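You operate a simulated robot arm through the tools that you are given. There is no shell and no other tool. Be economical: measure what you need, move in short steps, check, and stop when the job is done.

Carry out the task below with a simulated two-armed robot. There is one attempt and no reset: what you move stays moved.

JOB
Put the red marker on the top of the steel pump bench. Pick up the sand carton with one hand, pass it to the other hand and put it on the top of the steel pump bench. Fetch the stopper and stand it on the middle of the wooden bench. Put the probe that says "P2" from the top of the store bench on the free end of the steel table and the probe that says "P5" on the top of the white base board. Pull the left door of the cream cabinet open. Any order will do. Set down upright: red marker, sand carton, stopper.

It is judged by the outcome, as a careful person would: the job done as asked, and still so three seconds after it is handed in. It fails if anything else is knocked over, pushed out of place, dropped, spilled or broken. Lids that push on must go on centred and level and be pressed home; caps that screw on are set level and turned clockwise until they are tight.

ROBOT AND FRAMES
Two 7-joint arms with two-finger grippers on one trunk, on a base that drives. Base frame: it is fixed to the floor where the robot stands at the start and does not move with it; the origin is under the middle of the robot, x ahead of it, y to its left, z up; the surface under the hand at the start is at about z = 760. Readings come in mm, rad, newtons and seconds.
The left shoulder is at the start at [22, 175, 1416], the right one opposite. With the tool pointing down near the work surface each hand reaches from about 100 to 720 mm from the robot's upright axis, wherever it stands, measured 20 degrees to its own side. Places, roughly: free end of the steel table [-1100, -100, 800]; left door of the cream cabinet [-8600, -3200, 300]; middle of the wooden bench [400, -2300, 800]; probe [-500, 1750, 750]; red marker (4x4x6 cm) [700, -100, 800]; stopper (4x4x9 cm) [800, -300, 800]; top of the steel pump bench [-3100, 1600, 800]; top of the white base board [-1100, -1500, 800]. Payload 2.94 kg a hand.
Tool frame (each hand has its own): the origin (TCP) lies between the finger pads and is the grasp point; the fingertips stand 30 mm ahead of it; z points along the fingers, y is the line along which they close. The gripper opens to 138 mm. The gripper's body begins 109 mm behind the TCP.
Orientation is that of the tool frame in the base frame, as a unit quaternion [x, y, z, w]. With the fingers straight down and closing along the base's y, the tool's x points along the base's -x, its y along +y and its z along -z.

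CONTROLS
- The arms move only by the tool drive_tool. It takes "left_rows", "right_rows" or both (then of equal length, played together; a hand with none holds still); each is one flat list of numbers, 6 for each row, row after row: the shift along the tool's x, y, z in mm, then the turn, a rotation vector about the tool's x, y, z in rad. In form: [dx, dy, dz, wx, wy, wz, dx, dy, dz, wx, wy, wz, ...]. A call has 1 to 10 rows; each row shifts and turns the commanded pose from where the row before left it, along the tool's axes as they then stand. "left_claw" and "right_claw" are, for a hand that has rows, the finger opening in mm, from 0 to 138, set as the call begins (left out, the last holds). A row lasts 0.2 s, in which the tool goes at most 50 mm and 0.15 rad; a call with a longer step from one row to the next is refused whole, and so is a gripper value outside its range. A pose out of reach is approached as far as the arm can. The call stops where the force on the tool passes 40 N (or 10 N more than at its start, if that is more) or the arm is blocked; 0.2 s more then pass. Each finger halts on what it meets, pressing with about 37 N; the grip force reading is that of the motor and also rises with nothing between the fingers. The clock runs only during rows and for 0.2 s after the last one: add rows that do not move to give the fingers time. The reply holds the time, the measured pose of the TCP, the force on the tool along the base axes, the opening and the grip force, in the units named above and with some noise, with the torque about the TCP (base axes, N m) and any sound that the robot's microphone picked up.
- Cameras (640 x 400 px; columns grow to the right, rows downward): "scene" is now at [3.5, -80.3, 1895.5]; the picture's right is [-0.97, -0.26, 0.00], its down [-0.18, 0.69, -0.70] and it looks along [0.18, -0.68, -0.71] (base axes); focal length 214 px, centre (320, 200). "left" rides on the left gripper at [71, -19, -146] in its tool frame; the picture's right is [0.26, 0.96, 0.00], its down [-0.85, 0.23, -0.48] and it looks along [-0.46, 0.12, 0.88] (tool axes); focal length 280 px, centre (320, 200). "right" rides on the right gripper at [71, 19, -146] in its tool frame; the picture's right is [-0.26, 0.97, 0.00], its down [-0.85, -0.23, -0.48] and it looks along [-0.46, -0.12, 0.88] (tool axes); focal length 280 px, centre (320, 200). There is no depth. A picture from a camera that has moved, and an enlarged one, comes with that camera's place and axes in the base frame and with its lens.
- get_image(camera): a new picture of that camera. It takes no simulated time.
- raise_lower(by): slides the trunk up (or, below 0, down) by that many mm; the arms and the scene camera ride with it, the base frame stays. It gives what a move gives, with no picture.
- steer(legs): drives the robot by 1 to 6 legs, each [ahead, turn to the left] in mm and rad, along the robot's own axes; the way and the turn of a leg run together, so that a leg with both is an arc; at most 1500 mm and 3.142 rad a leg. The arms and the cameras ride along, it lands a little off, and it stops where it bumps. It gives what a move gives.
- pan_tilt(pan, tilt): turns the head with the scene camera to pan (to the left, within 2.094 rad either way) and tilt (down, from -0.506 to 1.204), counted from straight ahead of the robot. It gives what a move gives.
- close_up(camera, box): a new picture of the part [left, top, right, bottom] of that camera's present view, enlarged. It takes no simulated time.
- finish_job(): hands the job in; it is judged then, once.

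Work in short steps. Places have to be worked out from the pictures, the camera data and where the tool is seen: move nearer, look again, correct. Check each grasp and each placing, and mend what went wrong. You have 186 turns and 166 pictures in all, those below and enlarged ones among them. Open the grippers and draw the arms clear of the work before you hand the job in, unless the task says otherwise.

The tools are called as a command line: name --argument value ..., lists and objects as JSON in quotes. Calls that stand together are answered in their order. drive_tool: Moves the arms, as the interface text tells. Its arguments: {"type":"object","properties":{"left_rows":{"type":"array","items":{"type":"number"}},"left_claw":{"type":"number"},"right_rows":{"type":"array","items":{"type":"number"}},"right_claw":{"type":"number"}},"required":[]} The other tools are called the same way: raise_lower (by) slides the trunk up or down; steer (legs) drives the base; pan_tilt (pan, tilt) turns the head that bears the scene camera; get_image (camera) takes a picture; close_up (camera, box) takes an enlarged picture of a part of a camera's view; finish_job () hands the job in.

At the start:

```text
time_s: 0.0
left_tool_pos: [508.0, -57.9, 1648.8]
left_ee_rot: [0.0, 1.0, 0.0, -0.001]
left_wrist_force: [0.2, 0.1, -0.5]
left_torque: [-0.02, 0.04, 0.01]
left_finger_gap: 137.5
left_grip_force: 0.1
right_tool_pos: [309.7, -405.1, 1724.1]
right_ee_rot: [0.0, 1.0, 0.0, 0.0]
right_wrist_force: [-0.9, 0.5, 0.1]
right_torque: [-0.01, 0.0, -0.02]
right_finger_gap: 137.9
right_grip_force: 0.1
trunk travel left (down, up): [-587.0, 147.0]
robot x, y, heading: [-0.3, 3.1, -0.003]
head pan, tilt: [-1.309, 0.796]
```

scene: 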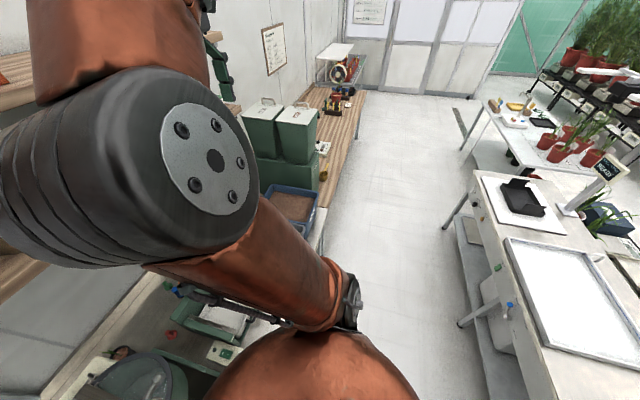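
right: 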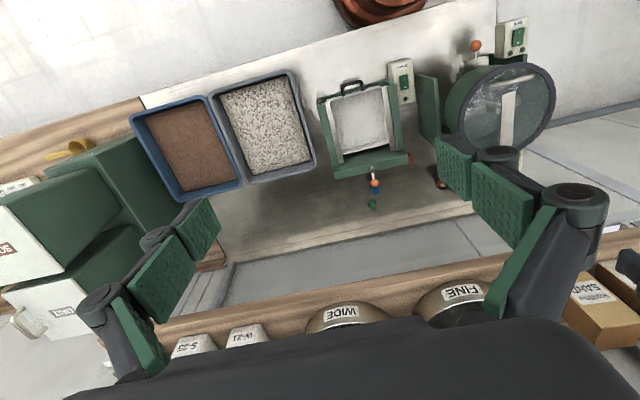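
left: 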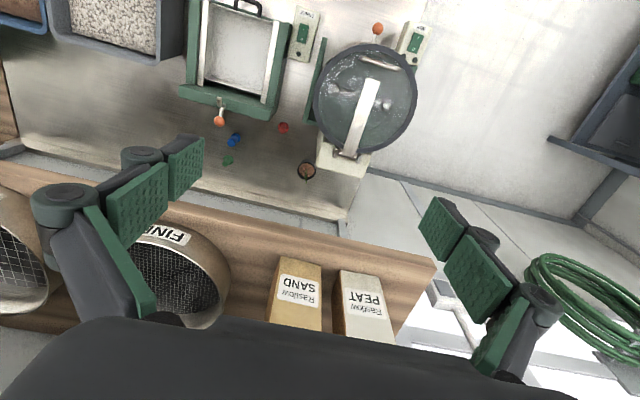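

I start by looking closer at the bench in front of the robot, to tell the marker, stopper and sand carton apart.

close_up --camera "left" --box '[160, 80, 420, 240]'

pan_tilt --pan 0 --tilt 0.9

get_image --camera "scene"

```text
2.46 times, centred on (290, 160) of left
camera zoom: at [436.9, -77.4, 1795.9], right [-0.26, 0.96, 0.0], down [0.85, 0.23, 0.48], along [0.46, 0.12, -0.88], focal length 690 px, centre (394, 298)
```

zoom: 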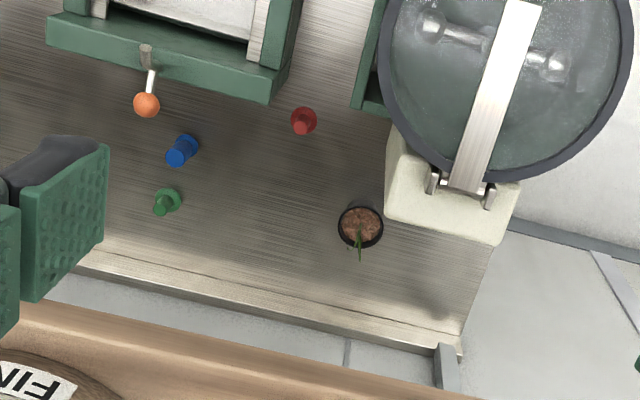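

```text
time_s: 1.5
left_tool_pos: [506.8, -58.7, 1650.1]
left_ee_rot: [0.001, 1.0, 0.0, 0.001]
left_wrist_force: [0.5, 0.6, -0.1]
left_torque: [-0.02, -0.01, 0.0]
left_finger_gap: 138.1
left_grip_force: 0.0
right_tool_pos: [310.2, -405.9, 1723.5]
right_ee_rot: [0.0, 1.0, 0.0, 0.0]
right_wrist_force: [-0.1, -0.6, -0.8]
right_torque: [-0.02, 0.03, -0.03]
right_finger_gap: 138.3
right_grip_force: 0.1
trunk travel left (down, up): [-587.0, 147.0]
robot x, y, heading: [0.9, -0.3, 0.002]
head pan, tilt: [0.0, 0.901]
```

```text
161 pictures are left
camera scene: at [58.1, -2.3, 1887.4], right [0.0, -1.0, 0.0], down [-0.78, 0.0, -0.62], along [0.62, 0.0, -0.78], focal length 214 px, centre (320, 200)
```

scene: 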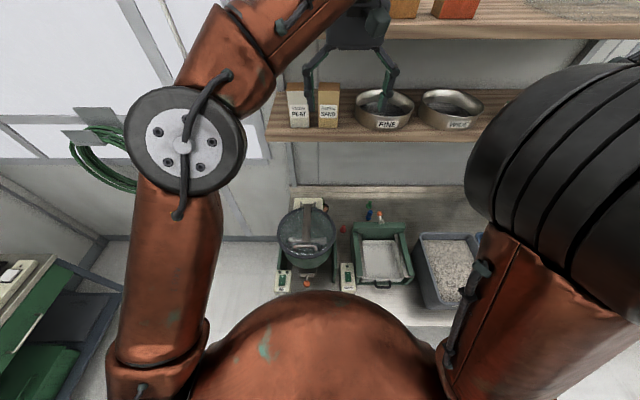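

Three small coloured pieces stand on the bench. I zoom in harder to see which one could be the stopper.

close_up --camera "left" --box '[205, 105, 301, 165]'

close_up --camera "scene" --box '[260, 60, 420, 160]'

close_up --camera "scene" --box '[260, 190, 420, 290]'

```text
6.67 times, centred on (253, 135) of left
camera zoom: at [436.9, -77.3, 1796.0], right [-0.26, 0.96, 0.0], down [0.85, 0.23, 0.48], along [0.46, 0.12, -0.88], focal length 1869 px, centre (767, 633)
```

zoom: 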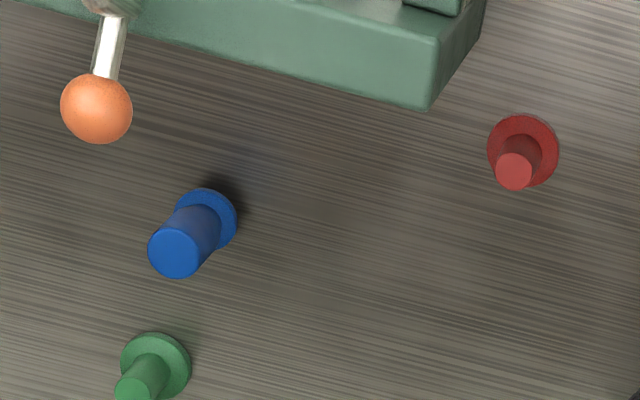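

```text
4.00 times, centred on (340, 110) of scene
camera zoom: at [58.1, -2.3, 1887.4], right [0.0, -1.0, 0.0], down [-0.78, 0.0, -0.62], along [0.62, 0.0, -0.78], focal length 858 px, centre (240, 560)
```

zoom: 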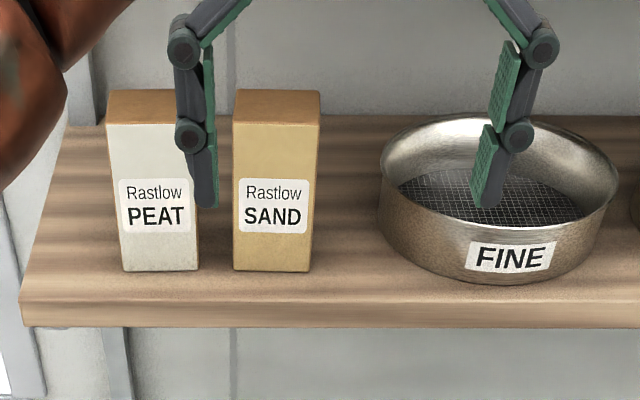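

```text
4.00 times, centred on (340, 240) of scene
camera zoom: at [58.1, -2.3, 1887.4], right [0.0, -1.0, 0.0], down [-0.78, 0.0, -0.62], along [0.62, 0.0, -0.78], focal length 858 px, centre (240, 40)
```

zoom: 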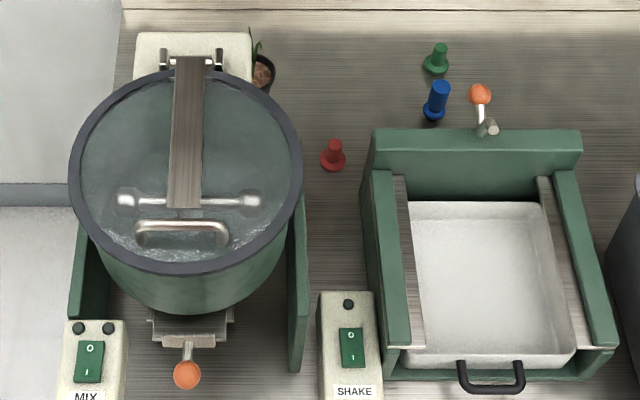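

The blue piece is taller with a thicker stem and matches the stopper's place (about [804,-306]); red stands at about [718,-142]; the sand carton at about [727,-28,1458] on the shelf. I check the base's clearance to the bench and have a look around.

pan_tilt --pan 0 --tilt 1.204

get_image --camera "scene"

pan_tilt --pan 1.9 --tilt 0.6

get_image --camera "scene"

pan_tilt --pan -2.09 --tilt 0.6

get_image --camera "scene"

```text
time_s: 2.3
left_tool_pos: [507.6, -57.7, 1649.7]
left_ee_rot: [0.0, 1.0, 0.0, -0.001]
left_wrist_force: [0.0, 0.6, 0.6]
left_torque: [0.0, 0.0, 0.0]
left_finger_gap: 138.1
left_grip_force: 0.2
right_tool_pos: [310.2, -404.8, 1725.0]
right_ee_rot: [-0.001, 1.0, 0.0, 0.0]
right_wrist_force: [-0.3, -0.6, -0.1]
right_torque: [-0.04, 0.0, 0.0]
right_finger_gap: 138.1
right_grip_force: 0.0
trunk travel left (down, up): [-587.0, 147.0]
robot x, y, heading: [4.6, 1.9, 0.0]
head pan, tilt: [0.0, 1.201]
```

```text
157 pictures are left
camera scene: at [38.5, -2.2, 1867.6], right [0.0, -1.0, 0.0], down [-0.93, 0.0, -0.36], along [0.36, 0.0, -0.93], focal length 214 px, centre (320, 200)
```

scene: 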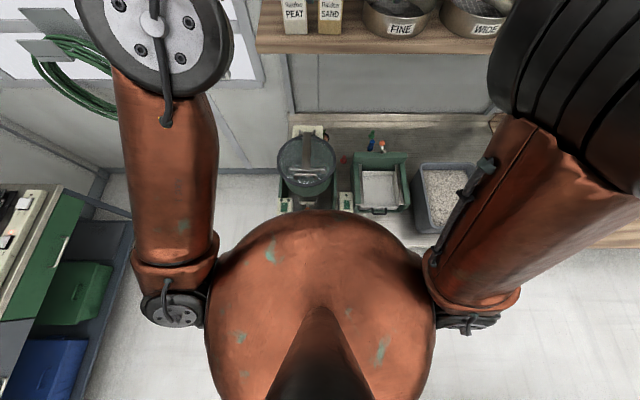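

```text
time_s: 4.1
left_tool_pos: [506.3, -57.8, 1650.1]
left_ee_rot: [0.0, 1.0, 0.0, 0.0]
left_wrist_force: [-0.1, 0.2, -0.1]
left_torque: [0.02, 0.01, -0.02]
left_finger_gap: 137.8
left_grip_force: 0.2
right_tool_pos: [309.5, -405.5, 1723.4]
right_ee_rot: [0.001, 1.0, 0.0, 0.0]
right_wrist_force: [0.6, -0.1, -0.4]
right_torque: [0.0, -0.01, 0.0]
right_finger_gap: 137.9
right_grip_force: 0.1
trunk travel left (down, up): [-587.0, 147.0]
robot x, y, heading: [-2.8, -1.2, -0.001]
head pan, tilt: [1.901, 0.6]
```

```text
156 pictures are left
camera scene: at [-46.0, 81.5, 1912.2], right [0.95, 0.32, 0.0], down [0.18, -0.53, -0.83], along [-0.27, 0.78, -0.56], focal length 214 px, centre (320, 200)
```

scene: 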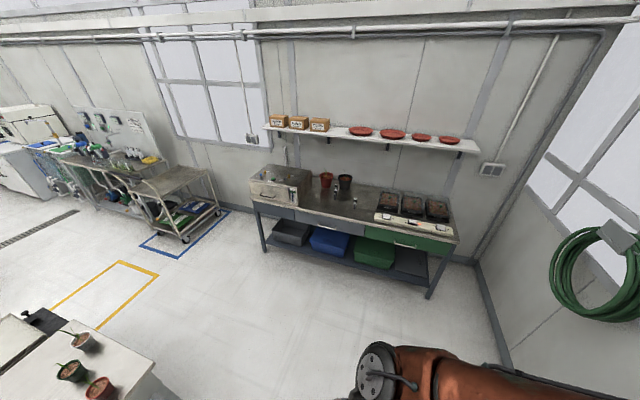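

```text
time_s: 7.4
left_tool_pos: [506.9, -59.2, 1649.4]
left_ee_rot: [0.0, 1.0, 0.001, 0.0]
left_wrist_force: [-0.4, -0.1, 0.4]
left_torque: [0.04, 0.02, 0.0]
left_finger_gap: 138.2
left_grip_force: 0.0
right_tool_pos: [310.3, -406.2, 1724.1]
right_ee_rot: [0.001, 1.0, 0.0, 0.0]
right_wrist_force: [-1.2, -0.2, -0.7]
right_torque: [-0.01, 0.0, 0.01]
right_finger_gap: 137.9
right_grip_force: 0.1
trunk travel left (down, up): [-587.0, 147.0]
robot x, y, heading: [3.1, 0.4, 0.001]
head pan, tilt: [-2.089, 0.6]
```

```text
155 pictures are left
camera scene: at [-61.2, -79.0, 1912.1], right [-0.87, 0.5, 0.0], down [0.28, 0.49, -0.83], along [-0.41, -0.72, -0.56], focal length 214 px, centre (320, 200)
```

scene: 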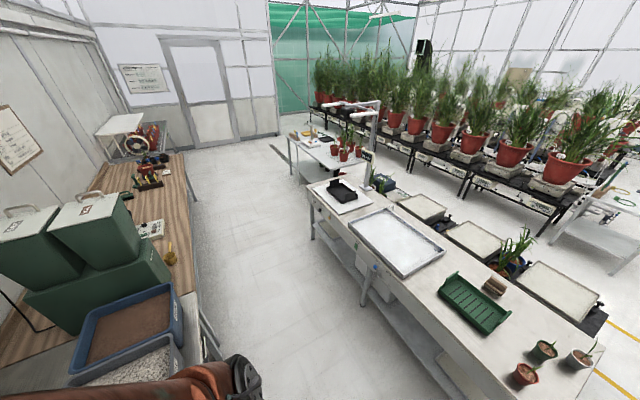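

The work surface has a tall drum (rim ≈1095) and a shaker (back panel ≈1000, orange knob at about [687,-310,987]) in front of the targets. I move the left hand aside and use its camera to see the robot's base against the bench.

drive_tool --left_rows '[25, 45, 0, 0, 0, 0, 25, 45, 0, 0, 0, 0, 25, 45, 0, 0, 0, 0, 25, 45, 0, 0, 0, 0, 25, 45, 0, 0, 0, 0, 25, 45, 0, 0, 0, 0, 25, 45, 0, 0, 0, 0, 0, 0, 0, 0, 0, 0]'

get_image --camera "left"

```text
refused: row 1 steps farther than a row can; nothing moved
```

```text
154 pictures are left
camera left: at [436.9, -77.3, 1795.9], right [-0.26, 0.96, 0.0], down [0.85, 0.23, 0.48], along [0.46, 0.12, -0.88], focal length 280 px, centre (320, 200)
```

left: 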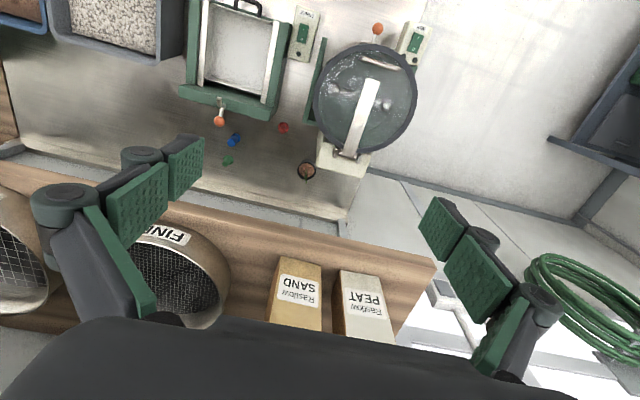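

The step was slightly over 50 mm; I repeat it with a shorter step.

drive_tool --left_rows '[22, 44, 0, 0, 0, 0, 22, 44, 0, 0, 0, 0, 22, 44, 0, 0, 0, 0, 22, 44, 0, 0, 0, 0, 22, 44, 0, 0, 0, 0, 22, 44, 0, 0, 0, 0, 22, 44, 0, 0, 0, 0, 0, 0, 0, 0, 0, 0]'

get_image --camera "left"

```text
time_s: 9.2
left_tool_pos: [352.9, 250.4, 1648.5]
left_ee_rot: [-0.001, 1.0, 0.0, -0.001]
left_wrist_force: [0.5, 0.6, -0.3]
left_torque: [0.03, 0.03, -0.01]
left_finger_gap: 138.0
left_grip_force: 0.1
right_tool_pos: [311.8, -406.2, 1724.2]
right_ee_rot: [0.0, 1.0, 0.0, -0.001]
right_wrist_force: [1.5, 0.3, -0.1]
right_torque: [0.03, 0.0, 0.03]
right_finger_gap: 138.0
right_grip_force: 0.1
trunk travel left (down, up): [-587.0, 147.0]
robot x, y, heading: [-3.8, -0.7, -0.004]
head pan, tilt: [-2.089, 0.6]
```

```text
153 pictures are left
camera left: at [282.4, 231.9, 1794.0], right [-0.26, 0.97, 0.0], down [0.85, 0.23, 0.47], along [0.46, 0.12, -0.88], focal length 280 px, centre (320, 200)
```

left: 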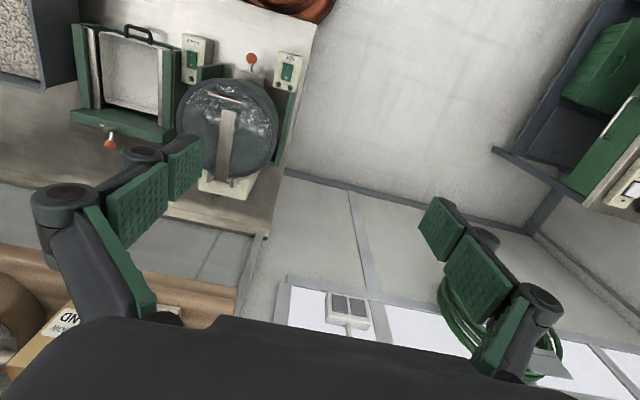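

The torso already stands at the bench edge (x≈210–250), so I don't drive ahead. I lower the trunk by 260 so the right arm can reach under the shelf.

raise_lower --by -260

drive_tool --right_rows '[-22, 40, 10, 0, 0, 0, -22, 40, 10, 0, 0, 0, -22, 40, 10, 0, 0, 0, -22, 40, 10, 0, 0, 0, -22, 40, 10, 0, 0, 0, -22, 40, 10, 0, 0, 0, 0, 0, 0, 0, 0, 0]'

pan_tilt --pan -0.3 --tilt 0.8

get_image --camera "scene"

get_image --camera "right"

```text
time_s: 11.9
left_tool_pos: [351.9, 250.0, 1389.8]
left_ee_rot: [0.0, 1.0, -0.001, 0.001]
left_wrist_force: [0.2, 0.3, -0.5]
left_torque: [0.01, -0.08, -0.02]
left_finger_gap: 138.1
left_grip_force: 0.1
right_tool_pos: [338.0, -405.4, 1452.2]
right_ee_rot: [0.0, 1.0, 0.0, -0.022]
right_wrist_force: [-0.7, 0.4, 0.3]
right_torque: [0.02, 0.0, 0.01]
right_finger_gap: 138.4
right_grip_force: 0.1
trunk travel left (down, up): [-327.0, 407.0]
robot x, y, heading: [1.8, 1.7, -0.001]
head pan, tilt: [-2.089, 0.6]
```

```text
time_s: 13.5
left_tool_pos: [351.7, 248.8, 1390.7]
left_ee_rot: [0.001, 1.0, 0.001, 0.001]
left_wrist_force: [-0.9, -0.4, -0.1]
left_torque: [0.04, -0.02, 0.0]
left_finger_gap: 138.2
left_grip_force: 0.0
right_tool_pos: [469.4, -163.8, 1386.8]
right_ee_rot: [0.0, 1.0, 0.0, -0.021]
right_wrist_force: [0.4, -0.4, 0.2]
right_torque: [0.05, -0.01, -0.04]
right_finger_gap: 137.9
right_grip_force: 0.0
trunk travel left (down, up): [-327.0, 407.0]
robot x, y, heading: [0.3, 2.5, -0.0]
head pan, tilt: [-2.089, 0.6]
```

```text
time_s: 15.3
left_tool_pos: [353.7, 250.0, 1389.8]
left_ee_rot: [-0.001, 1.0, 0.0, 0.0]
left_wrist_force: [0.3, -0.3, 0.2]
left_torque: [0.02, -0.03, -0.01]
left_finger_gap: 137.9
left_grip_force: 0.0
right_tool_pos: [468.6, -163.0, 1386.8]
right_ee_rot: [0.0, 1.0, 0.001, -0.022]
right_wrist_force: [-0.4, 0.2, -0.3]
right_torque: [-0.03, -0.01, -0.01]
right_finger_gap: 137.9
right_grip_force: 0.0
trunk travel left (down, up): [-327.0, 407.0]
robot x, y, heading: [-0.3, -3.0, -0.002]
head pan, tilt: [-0.3, 0.799]
```

```text
152 pictures are left
camera scene: at [134.7, -25.3, 1634.9], right [-0.3, -0.96, 0.0], down [-0.68, 0.21, -0.7], along [0.67, -0.21, -0.72], focal length 214 px, centre (320, 200)
```

scene: 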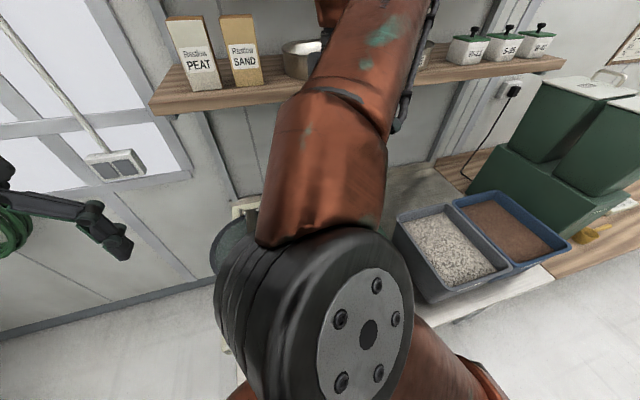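

```text
151 pictures are left
camera right: at [404.2, -146.2, 1535.2], right [0.26, 0.97, -0.01], down [0.87, -0.23, 0.44], along [0.42, -0.13, -0.9], focal length 280 px, centre (320, 200)
```

right: 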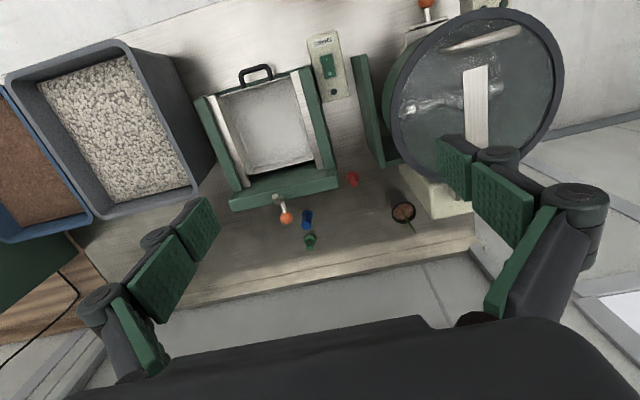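

The view is clear between drum and shaker. I straighten the tool and lower the right hand to z≈1150, still in front of the targets, with the gripper partly closed.

drive_tool --right_rows '[0, 0, 48, 0, -0.022, 0, 0, 0, 48, 0, -0.022, 0, 0, 0, 48, 0, 0, 0, 0, 0, 48, 0, 0, 0, 0, 0, 48, 0, 0, 0, 0, 0, 0, 0, 0, 0]' --right_claw 60

get_image --camera "right"

```text
time_s: 16.7
left_tool_pos: [353.1, 250.8, 1389.5]
left_ee_rot: [0.0, 1.0, 0.0, 0.0]
left_wrist_force: [-0.4, -0.6, -0.5]
left_torque: [-0.02, -0.04, -0.01]
left_finger_gap: 137.7
left_grip_force: 0.2
right_tool_pos: [464.8, -163.6, 1146.7]
right_ee_rot: [0.0, 1.0, -0.001, 0.001]
right_wrist_force: [0.9, 0.2, -0.5]
right_torque: [-0.03, 0.0, -0.02]
right_finger_gap: 60.0
right_grip_force: 0.0
trunk travel left (down, up): [-327.0, 407.0]
robot x, y, heading: [-0.1, 3.6, 0.003]
head pan, tilt: [-0.3, 0.799]
```

```text
150 pictures are left
camera right: at [394.5, -145.3, 1292.6], right [0.26, 0.97, 0.0], down [0.85, -0.23, 0.48], along [0.46, -0.13, -0.88], focal length 280 px, centre (320, 200)
```

right: 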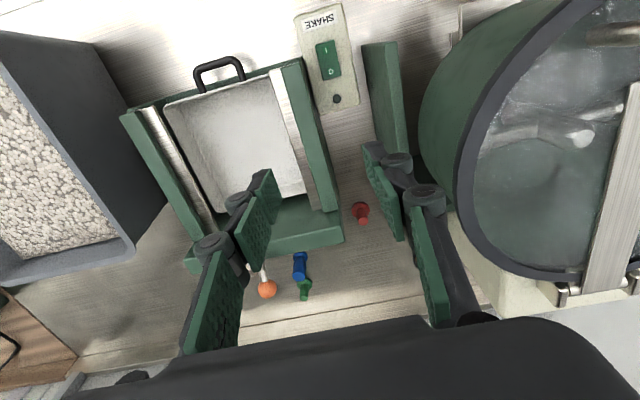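

Red is confirmed at about [720,-142]. I move ahead over it at this height.

drive_tool --right_rows '[-42.6, 3.5, 0, 0, 0, 0, -42.6, 3.5, 0, 0, 0, 0, -42.6, 3.5, 0, 0, 0, 0, -42.6, 3.5, 0, 0, 0, 0, -42.6, 3.5, 0, 0, 0, 0, -42.6, 3.5, 0, 0, 0, 0, 0, 0, 0, 0, 0, 0]' --right_claw 60

get_image --camera "right"

get_image --camera "left"

```text
time_s: 18.3
left_tool_pos: [352.8, 248.0, 1389.0]
left_ee_rot: [0.0, 1.0, 0.001, 0.0]
left_wrist_force: [-0.1, -0.1, -0.2]
left_torque: [0.03, 0.0, -0.01]
left_finger_gap: 137.9
left_grip_force: 0.0
right_tool_pos: [720.2, -143.7, 1125.2]
right_ee_rot: [-0.001, 1.0, 0.006, -0.014]
right_wrist_force: [-1.3, 0.1, 1.2]
right_torque: [-0.01, 0.0, 0.03]
right_finger_gap: 59.7
right_grip_force: 0.0
trunk travel left (down, up): [-327.0, 407.0]
robot x, y, heading: [2.3, -2.5, -0.003]
head pan, tilt: [-0.3, 0.799]
```

```text
149 pictures are left
camera right: at [653.5, -127.5, 1273.2], right [0.26, 0.97, 0.0], down [0.86, -0.24, 0.45], along [0.43, -0.11, -0.89], focal length 280 px, centre (320, 200)
```

right: 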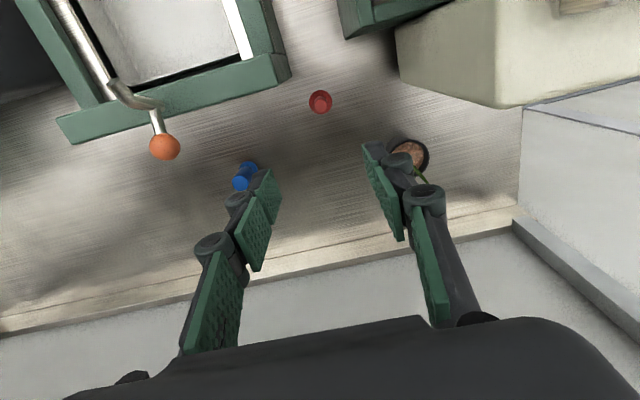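

```text
148 pictures are left
camera left: at [282.2, 228.7, 1535.1], right [-0.26, 0.97, 0.0], down [0.85, 0.23, 0.48], along [0.46, 0.13, -0.88], focal length 280 px, centre (320, 200)
```

left: 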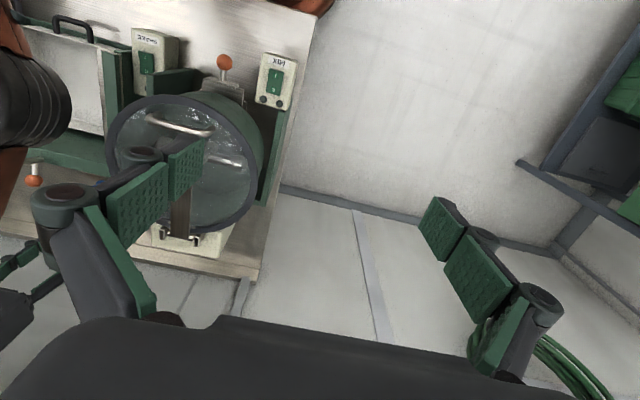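

The hand is just above red (estimated [716,-140]). I go down toward z≈860.

drive_tool --right_rows '[0, 0, 48, 0, 0, 0, 0, 0, 48, 0, 0, 0, 0, 0, 48, 0, 0, 0, 0, 0, 48, 0, 0, 0, 0, 0, 48, 0, 0, 0, 0, 0, 25, 0, 0, 0, 0, 0, 0, 0, 0, 0]' --right_claw 60

get_image --camera "right"

```text
time_s: 20.1
left_tool_pos: [340.4, 248.1, 1392.2]
left_ee_rot: [0.0, 1.0, 0.0, 0.005]
left_wrist_force: [0.4, 0.0, -0.3]
left_torque: [-0.03, -0.07, 0.0]
left_finger_gap: 137.8
left_grip_force: 0.1
right_tool_pos: [730.8, -148.7, 925.3]
right_ee_rot: [0.002, 0.999, -0.004, 0.035]
right_wrist_force: [-0.9, 0.8, -0.8]
right_torque: [-0.02, 0.01, 0.02]
right_finger_gap: 60.0
right_grip_force: 0.1
trunk travel left (down, up): [-327.0, 407.0]
robot x, y, heading: [1.6, 0.6, 0.003]
head pan, tilt: [-0.3, 0.799]
stopped in row 7 (right hand): the arm was blocked; the commanded pose is now the measured one
```

```text
147 pictures are left
camera right: at [649.0, -129.3, 1066.1], right [0.27, 0.96, 0.01], down [0.81, -0.23, 0.54], along [0.52, -0.13, -0.84], focal length 280 px, centre (320, 200)
```

right: 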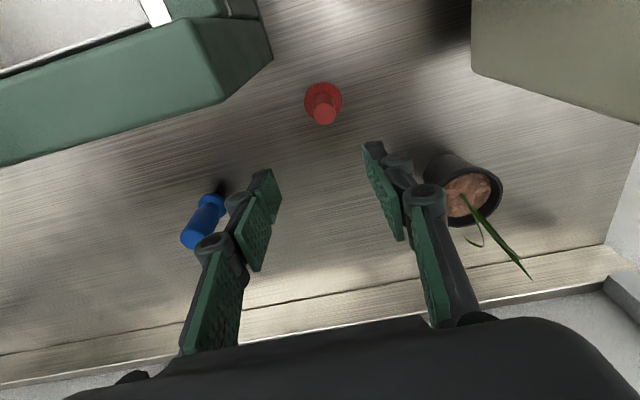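

The right arm was blocked and the left hand was nudged, so the two arms may touch. I look at them.

get_image --camera "scene"

get_image --camera "left"

```text
146 pictures are left
camera scene: at [119.8, -27.5, 1634.8], right [-0.3, -0.95, 0.0], down [-0.68, 0.21, -0.7], along [0.67, -0.21, -0.71], focal length 214 px, centre (320, 200)
```

scene: 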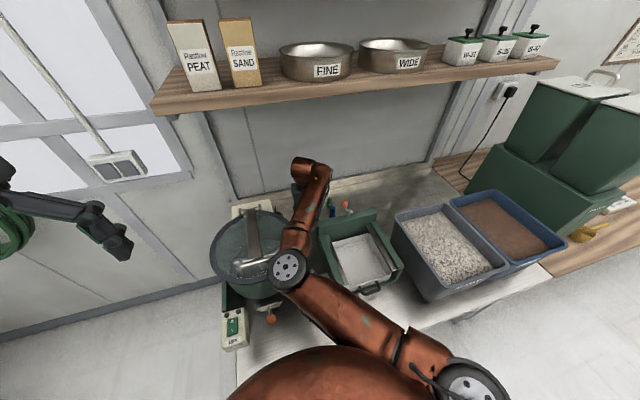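

```text
145 pictures are left
camera left: at [269.4, 229.1, 1536.8], right [-0.26, 0.97, 0.0], down [0.84, 0.23, 0.48], along [0.47, 0.12, -0.87], focal length 280 px, centre (320, 200)
```

left: 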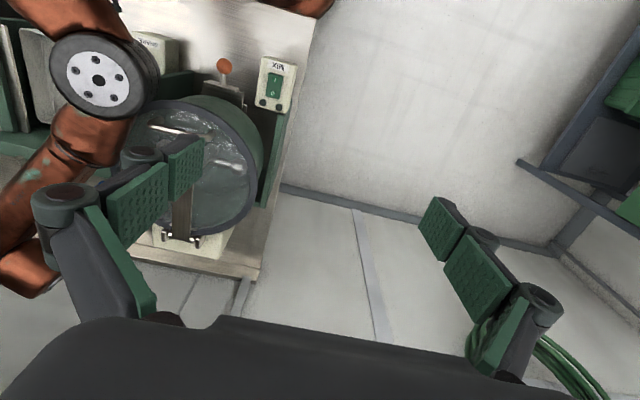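

The elbow came down on the drum's rim. I lift the hand straight back up, then raise the trunk so that the elbow stays above the drum.

drive_tool --right_rows '[0, 0, -48, 0, 0, 0, 0, 0, -48, 0, 0, 0, 0, 0, -48, 0, 0, 0, 0, 0, -48, 0, 0, 0, 0, 0, 0, 0, 0, 0]'

get_image --camera "scene"

```text
time_s: 21.3
left_tool_pos: [352.5, 249.5, 1388.9]
left_ee_rot: [0.0, 1.0, 0.0, 0.001]
left_wrist_force: [-0.3, 0.7, 0.2]
left_torque: [-0.01, -0.03, 0.01]
left_finger_gap: 138.2
left_grip_force: 0.0
right_tool_pos: [723.6, -145.9, 1103.3]
right_ee_rot: [0.0, 1.0, -0.004, 0.022]
right_wrist_force: [0.1, 0.9, 0.2]
right_torque: [0.0, 0.0, -0.05]
right_finger_gap: 60.2
right_grip_force: 0.0
trunk travel left (down, up): [-327.0, 407.0]
robot x, y, heading: [-3.5, -0.3, 0.002]
head pan, tilt: [-0.3, 0.799]
```

```text
144 pictures are left
camera scene: at [134.8, -25.6, 1634.8], right [-0.3, -0.96, 0.0], down [-0.68, 0.21, -0.7], along [0.67, -0.21, -0.72], focal length 214 px, centre (320, 200)
```

scene: 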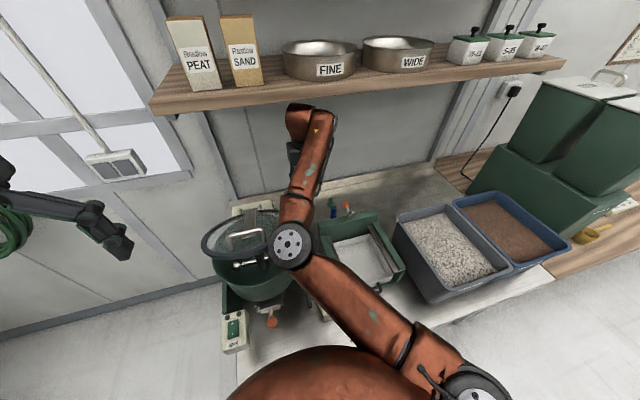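

I check the drum closely: it looks a bit different than before.

close_up --camera "scene" --box '[180, 170, 380, 330]'

get_image --camera "left"

```text
2.50 times, centred on (280, 250) of scene
camera zoom: at [134.8, -25.6, 1634.8], right [-0.3, -0.96, 0.0], down [-0.68, 0.21, -0.7], along [0.67, -0.21, -0.72], focal length 536 px, centre (420, 75)
```

zoom: 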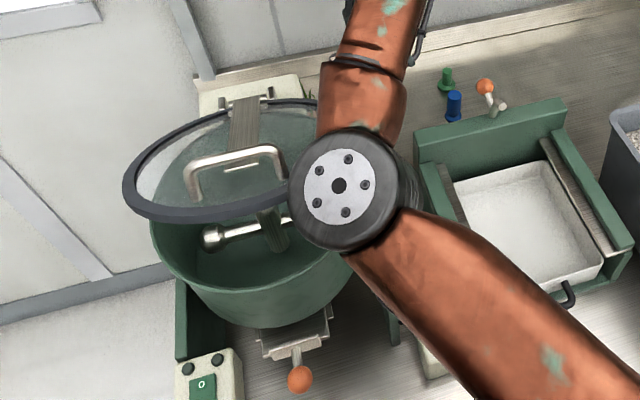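

```text
142 pictures are left
camera left: at [282.8, 231.0, 1535.6], right [-0.26, 0.97, 0.0], down [0.85, 0.23, 0.48], along [0.46, 0.12, -0.88], focal length 280 px, centre (320, 200)
```

left: 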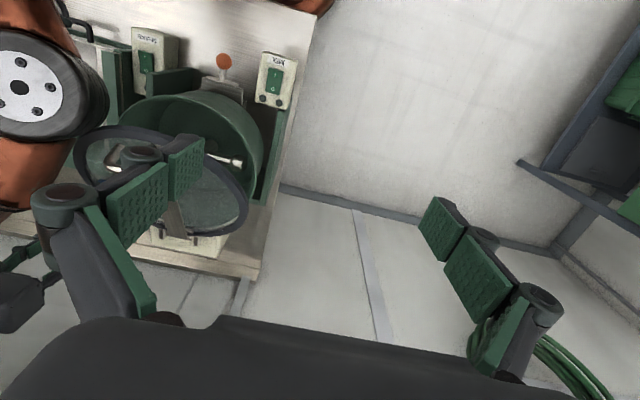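

The elbow caught under the drum's hinged lid and lifted it. I lower the hand part-way again so the lid settles, then swing the arm to the right away from it.

drive_tool --right_rows '[0, 0, 40, 0, 0, 0, 0, 0, 40, 0, 0, 0, 0, 0, 35, 0, 0, 0, 0, 0, 0, 0, 0, 0]'

close_up --camera "scene" --box '[180, 170, 380, 330]'

```text
time_s: 22.3
left_tool_pos: [348.8, 239.2, 1394.1]
left_ee_rot: [0.001, 1.0, 0.003, 0.003]
left_wrist_force: [-0.4, 0.2, 0.1]
left_torque: [0.01, 0.03, 0.03]
left_finger_gap: 138.1
left_grip_force: 0.0
right_tool_pos: [726.9, -153.0, 988.8]
right_ee_rot: [0.002, 1.0, 0.001, 0.023]
right_wrist_force: [-0.1, 0.1, -0.2]
right_torque: [-0.03, -0.01, 0.03]
right_finger_gap: 59.8
right_grip_force: 0.0
trunk travel left (down, up): [-327.0, 407.0]
robot x, y, heading: [0.5, -1.7, 0.003]
head pan, tilt: [-0.3, 0.799]
```

```text
2.50 times, centred on (280, 250) of scene
camera zoom: at [129.2, -45.8, 1635.6], right [-0.3, -0.95, -0.01], down [-0.68, 0.22, -0.7], along [0.67, -0.2, -0.72], focal length 536 px, centre (420, 75)
```

zoom: 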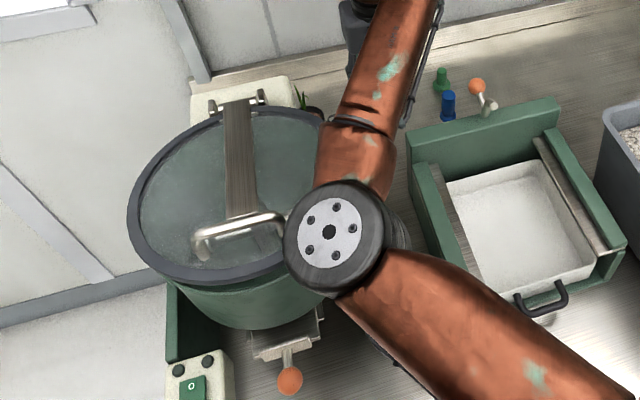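

The lid is nearly back down and the elbow pushes sideways on the rim. I swing the hand to the right in small steps.

drive_tool --right_rows '[0, -30, 0, 0, 0, 0, 0, -30, 0, 0, 0, 0, 0, -30, 0, 0, 0, 0, 0, 0, 0, 0, 0, 0]'

close_up --camera "scene" --box '[180, 170, 380, 330]'

```text
time_s: 23.3
left_tool_pos: [339.4, 253.5, 1392.9]
left_ee_rot: [0.0, 1.0, -0.003, 0.006]
left_wrist_force: [-1.8, 1.1, 0.1]
left_torque: [-0.1, -0.17, 0.01]
left_finger_gap: 137.9
left_grip_force: 0.0
right_tool_pos: [721.5, -230.8, 995.5]
right_ee_rot: [0.0, 1.0, -0.004, 0.027]
right_wrist_force: [-0.4, 2.0, 0.5]
right_torque: [-0.19, -0.08, -0.01]
right_finger_gap: 60.2
right_grip_force: 0.0
trunk travel left (down, up): [-327.0, 407.0]
robot x, y, heading: [2.6, 1.1, 0.001]
head pan, tilt: [-0.3, 0.799]
```

```text
2.50 times, centred on (280, 250) of scene
camera zoom: at [127.7, -22.4, 1635.6], right [-0.3, -0.96, 0.0], down [-0.68, 0.21, -0.7], along [0.67, -0.21, -0.71], focal length 536 px, centre (420, 75)
```

zoom: 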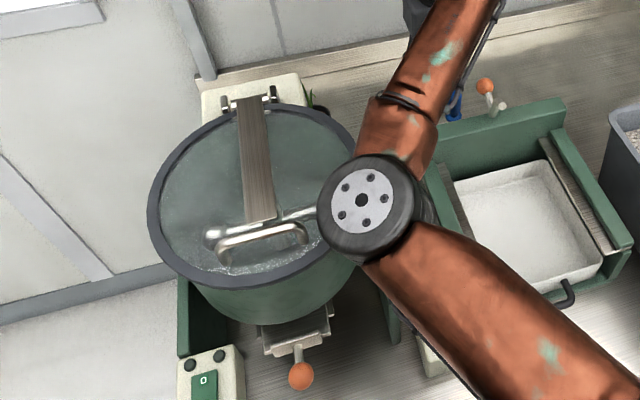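

The lid is closed again, though the elbow still leans on it slightly. I swing another 100 mm to the right, keeping behind the knob.

drive_tool --right_rows '[-5, -34, 0, 0, 0, 0, -5, -34, 0, 0, 0, 0, -5, -34, 0, 0, 0, 0, 0, 0, 0, 0, 0, 0]' --right_claw 40

close_up --camera "scene" --box '[180, 150, 420, 300]'

```text
time_s: 24.3
left_tool_pos: [352.8, 250.3, 1388.7]
left_ee_rot: [0.0, 1.0, -0.001, 0.001]
left_wrist_force: [-1.1, 0.4, 0.0]
left_torque: [-0.09, -0.05, 0.01]
left_finger_gap: 137.9
left_grip_force: 0.1
right_tool_pos: [745.1, -337.6, 990.8]
right_ee_rot: [0.0, 1.0, -0.003, 0.023]
right_wrist_force: [-0.2, -0.1, 0.1]
right_torque: [-0.06, -0.04, 0.0]
right_finger_gap: 39.9
right_grip_force: 0.2
trunk travel left (down, up): [-327.0, 407.0]
robot x, y, heading: [-0.4, 1.0, -0.003]
head pan, tilt: [-0.3, 0.799]
```

```text
2.67 times, centred on (300, 225) of scene
camera zoom: at [134.3, -24.3, 1635.0], right [-0.3, -0.96, 0.0], down [-0.68, 0.21, -0.7], along [0.67, -0.21, -0.72], focal length 572 px, centre (373, 133)
```

zoom: 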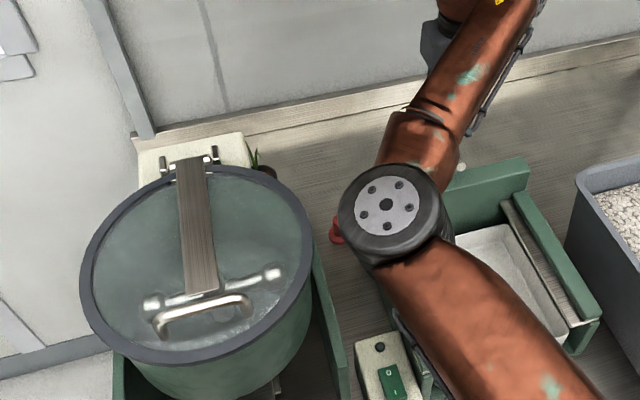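

The arm is free and the lid is shut. Since the hand is near the stopper now, I take the stopper first: move over it and look.

drive_tool --right_rows '[-28, 10, 0, 0, -0.045, 0, -28, 10, 0, 0, 0, 0, 0, 10, 0, 0, 0, 0, 0, 0, 0, 0, 0, 0]' --right_claw 60

get_image --camera "right"

```text
time_s: 25.3
left_tool_pos: [354.1, 248.7, 1390.4]
left_ee_rot: [0.0, 1.0, 0.001, 0.0]
left_wrist_force: [-0.5, 0.0, -0.1]
left_torque: [0.02, 0.0, 0.02]
left_finger_gap: 138.2
left_grip_force: 0.0
right_tool_pos: [801.9, -307.7, 991.9]
right_ee_rot: [0.001, 0.999, -0.003, 0.045]
right_wrist_force: [0.9, -0.1, -0.6]
right_torque: [0.04, -0.03, 0.04]
right_finger_gap: 60.2
right_grip_force: 0.0
trunk travel left (down, up): [-327.0, 407.0]
robot x, y, heading: [-0.9, 0.9, 0.0]
head pan, tilt: [-0.3, 0.799]
```

```text
138 pictures are left
camera right: at [718.4, -289.5, 1130.9], right [0.26, 0.96, 0.02], down [0.8, -0.23, 0.55], along [0.54, -0.13, -0.83], focal length 280 px, centre (320, 200)
```

right: 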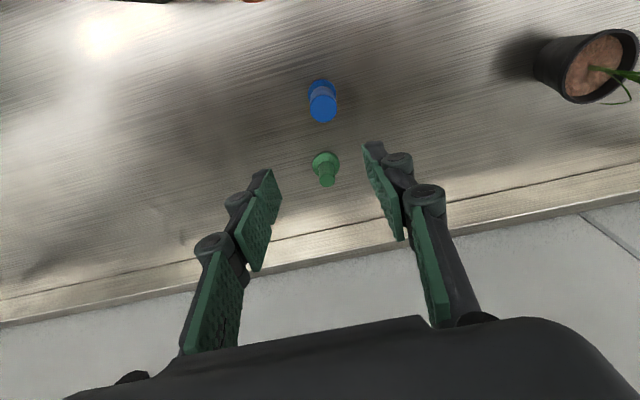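

The stopper stands at about [797,-303] by this view. I correct by a few mm and go down half-way, then check the elbow.

drive_tool --right_rows '[20, 5, 0, 0, 0, 0, 0, 0, 40, 0, 0, 0, 0, 0, 40, 0, 0, 0, 0, 0, 0, 0, 0, 0]' --right_claw 64

get_image --camera "right"

get_image --camera "scene"

```text
time_s: 26.3
left_tool_pos: [353.6, 249.8, 1389.3]
left_ee_rot: [0.0, 1.0, -0.001, 0.0]
left_wrist_force: [-0.8, -0.1, -0.3]
left_torque: [0.0, -0.02, -0.02]
left_finger_gap: 138.0
left_grip_force: 0.1
right_tool_pos: [788.4, -301.4, 911.0]
right_ee_rot: [0.001, 0.999, -0.002, 0.045]
right_wrist_force: [0.1, -0.4, -0.6]
right_torque: [-0.01, 0.01, 0.0]
right_finger_gap: 63.9
right_grip_force: 0.1
trunk travel left (down, up): [-327.0, 407.0]
robot x, y, heading: [-0.5, 0.9, 0.002]
head pan, tilt: [-0.3, 0.799]
```

```text
137 pictures are left
camera right: at [705.1, -283.2, 1049.8], right [0.26, 0.96, 0.02], down [0.8, -0.23, 0.55], along [0.54, -0.13, -0.83], focal length 280 px, centre (320, 200)
```

right: 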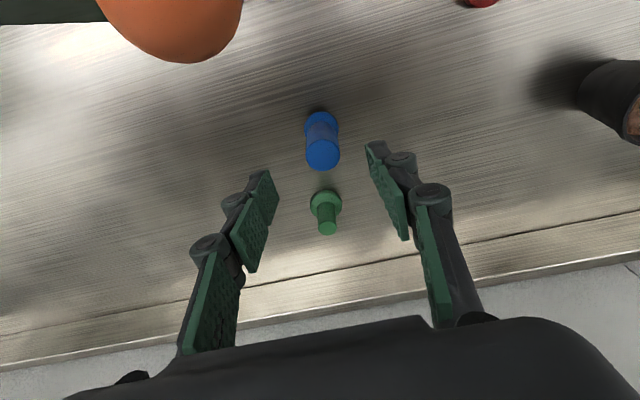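

```text
136 pictures are left
camera scene: at [135.0, -25.9, 1635.0], right [-0.3, -0.96, 0.0], down [-0.68, 0.21, -0.7], along [0.67, -0.21, -0.72], focal length 214 px, centre (320, 200)
```

scene: 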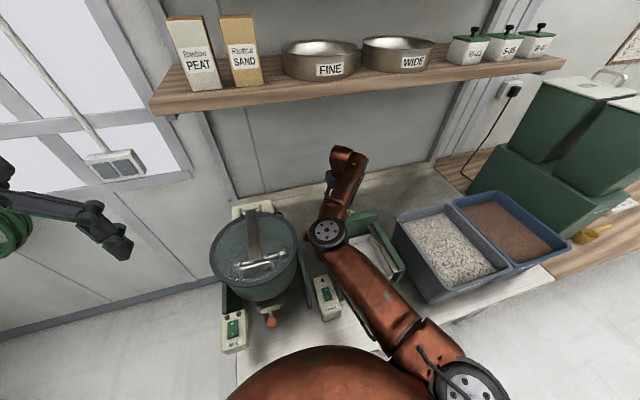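

The orange knob is close to the hand's camera. I turn the tool 45° about its axis so that the camera side moves away from the knob, staying at this height.

drive_tool --right_rows '[0, 0, 0, 0, 0, 0.131, 0, 0, 0, 0, 0, 0.131, 0, 0, 0, 0, 0, 0.131, 0, 0, 0, 0, 0, 0.131, 0, 0, 0, 0, 0, 0.131, 0, 0, 0, 0, 0, 0.131, 0, 0, 0, 0, 0, 0]' --right_claw 70

get_image --camera "right"

```text
time_s: 27.9
left_tool_pos: [353.6, 249.5, 1389.1]
left_ee_rot: [0.0, 1.0, 0.0, 0.0]
left_wrist_force: [0.0, -0.2, -0.1]
left_torque: [0.0, -0.01, 0.02]
left_finger_gap: 137.9
left_grip_force: 0.0
right_tool_pos: [789.4, -303.6, 911.1]
right_ee_rot: [0.291, 0.956, 0.01, 0.043]
right_wrist_force: [0.0, 0.4, -0.1]
right_torque: [-0.01, -0.01, 0.01]
right_finger_gap: 69.7
right_grip_force: 0.0
right hand out of reach, approached as far as the arm can: row 5, 6
trunk travel left (down, up): [-327.0, 407.0]
robot x, y, heading: [-2.6, -1.1, 0.004]
head pan, tilt: [-0.3, 0.799]
```

```text
135 pictures are left
camera right: at [728.3, -247.9, 1051.8], right [0.75, 0.65, 0.06], down [0.53, -0.66, 0.53], along [0.39, -0.37, -0.85], focal length 280 px, centre (320, 200)
```

right: 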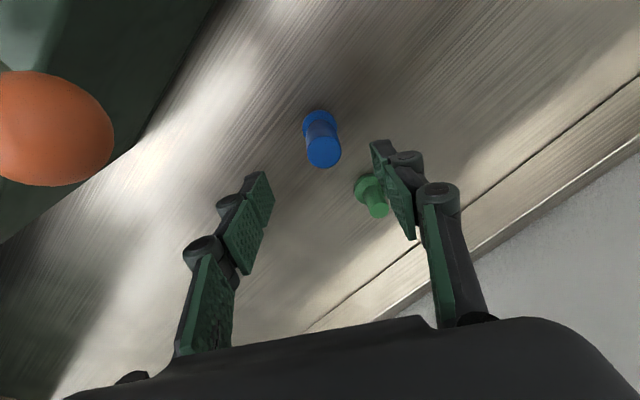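

It turned about 34°, enough: the camera is now well clear of the knob. Stopper at about [796,-301]; I descend to grip its stem at z≈815.

drive_tool --right_rows '[3, 1, 24, 0, 0, 0, 0, 0, 24, 0, 0, 0, 0, 0, 24, 0, 0, 0, 0, 0, 24, 0, 0, 0, 0, 0, 0, 0, 0, 0]' --right_claw 70

get_image --camera "right"

```text
time_s: 29.1
left_tool_pos: [354.5, 250.2, 1390.5]
left_ee_rot: [0.0, 1.0, -0.001, 0.0]
left_wrist_force: [0.3, -0.7, 0.3]
left_torque: [0.0, -0.01, -0.02]
left_finger_gap: 138.1
left_grip_force: 0.1
right_tool_pos: [790.5, -300.8, 863.5]
right_ee_rot: [0.29, 0.956, 0.011, 0.044]
right_wrist_force: [1.1, 0.2, -0.1]
right_torque: [-0.01, 0.01, -0.01]
right_finger_gap: 69.8
right_grip_force: 0.0
right hand out of reach, approached as far as the arm can: row 3, 4
trunk travel left (down, up): [-327.0, 407.0]
robot x, y, heading: [1.5, 0.4, -0.003]
head pan, tilt: [-0.3, 0.799]
```

```text
134 pictures are left
camera right: at [729.3, -245.7, 1003.2], right [0.75, 0.66, 0.06], down [0.53, -0.66, 0.53], along [0.39, -0.36, -0.85], focal length 280 px, centre (320, 200)
```

right: 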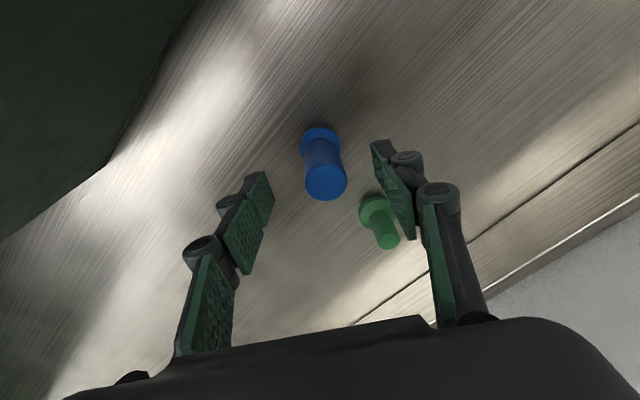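

The arm reaches its limit here, but the trunk can take it straight down: I lower the trunk by 48 mm, as the elbow stands about 100 mm above the shaker.

raise_lower --by -48

get_image --camera "right"

get_image --camera "scene"

```text
time_s: 30.0
left_tool_pos: [373.7, 248.0, 1330.1]
left_ee_rot: [0.0, 1.0, -0.002, -0.015]
left_wrist_force: [-0.1, 0.5, -0.7]
left_torque: [-0.02, -0.04, -0.01]
left_finger_gap: 138.0
left_grip_force: 0.2
right_tool_pos: [788.5, -300.7, 815.1]
right_ee_rot: [0.291, 0.956, 0.01, 0.044]
right_wrist_force: [0.8, 1.1, 0.6]
right_torque: [0.01, -0.02, 0.01]
right_finger_gap: 70.2
right_grip_force: 0.0
trunk travel left (down, up): [-279.0, 455.0]
robot x, y, heading: [2.0, -5.9, -0.0]
head pan, tilt: [-0.3, 0.799]
```

```text
133 pictures are left
camera right: at [728.5, -246.2, 956.3], right [0.75, 0.65, 0.06], down [0.53, -0.66, 0.53], along [0.39, -0.37, -0.85], focal length 280 px, centre (320, 200)
```

right: 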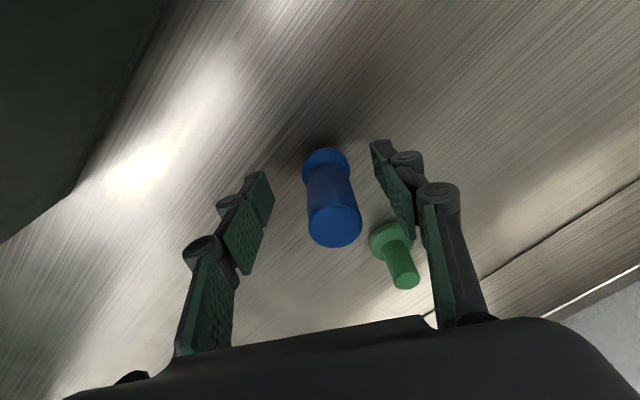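

```text
132 pictures are left
camera scene: at [164.1, -26.2, 1586.1], right [-0.3, -0.96, 0.0], down [-0.68, 0.21, -0.7], along [0.67, -0.21, -0.72], focal length 214 px, centre (320, 200)
```

scene: 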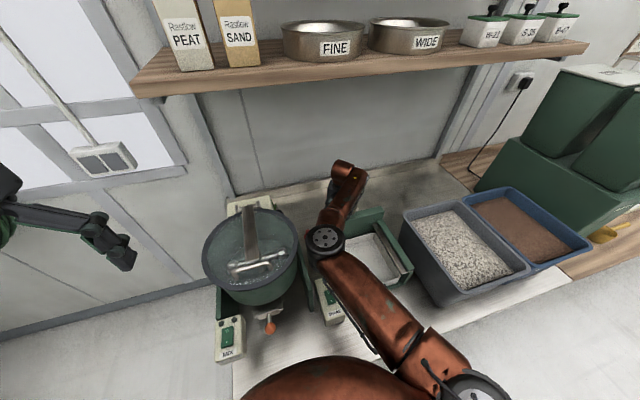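

The stopper stands between the fingers. I close the gripper.

drive_tool --right_rows '[0, 0, 0, 0, 0, 0, 0, 0, 0, 0, 0, 0, 0, 0, 0, 0, 0, 0, 0, 0, 0, 0, 0, 0, 0, 0, 0, 0, 0, 0, 0, 0, 0, 0, 0, 0]' --right_claw 0

get_image --camera "right"

```text
time_s: 31.4
left_tool_pos: [372.9, 248.1, 1329.9]
left_ee_rot: [0.0, 1.0, -0.001, -0.016]
left_wrist_force: [-0.1, 0.3, -0.5]
left_torque: [-0.01, 0.0, 0.0]
left_finger_gap: 138.0
left_grip_force: 0.0
right_tool_pos: [789.9, -301.0, 815.1]
right_ee_rot: [0.291, 0.956, 0.01, 0.044]
right_wrist_force: [0.9, 1.5, 2.8]
right_torque: [0.08, -0.06, 0.02]
right_finger_gap: 25.0
right_grip_force: 37.0
trunk travel left (down, up): [-279.0, 455.0]
robot x, y, heading: [-1.6, 0.6, -0.003]
head pan, tilt: [-0.3, 0.799]
```

```text
131 pictures are left
camera right: at [729.1, -246.1, 955.4], right [0.75, 0.66, 0.06], down [0.53, -0.66, 0.53], along [0.39, -0.37, -0.85], focal length 280 px, centre (320, 200)
```

right: 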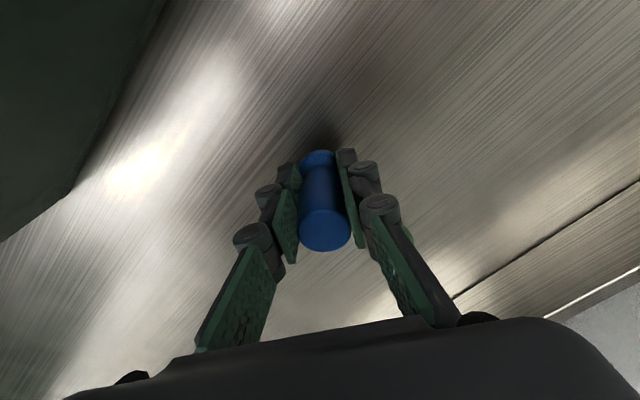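

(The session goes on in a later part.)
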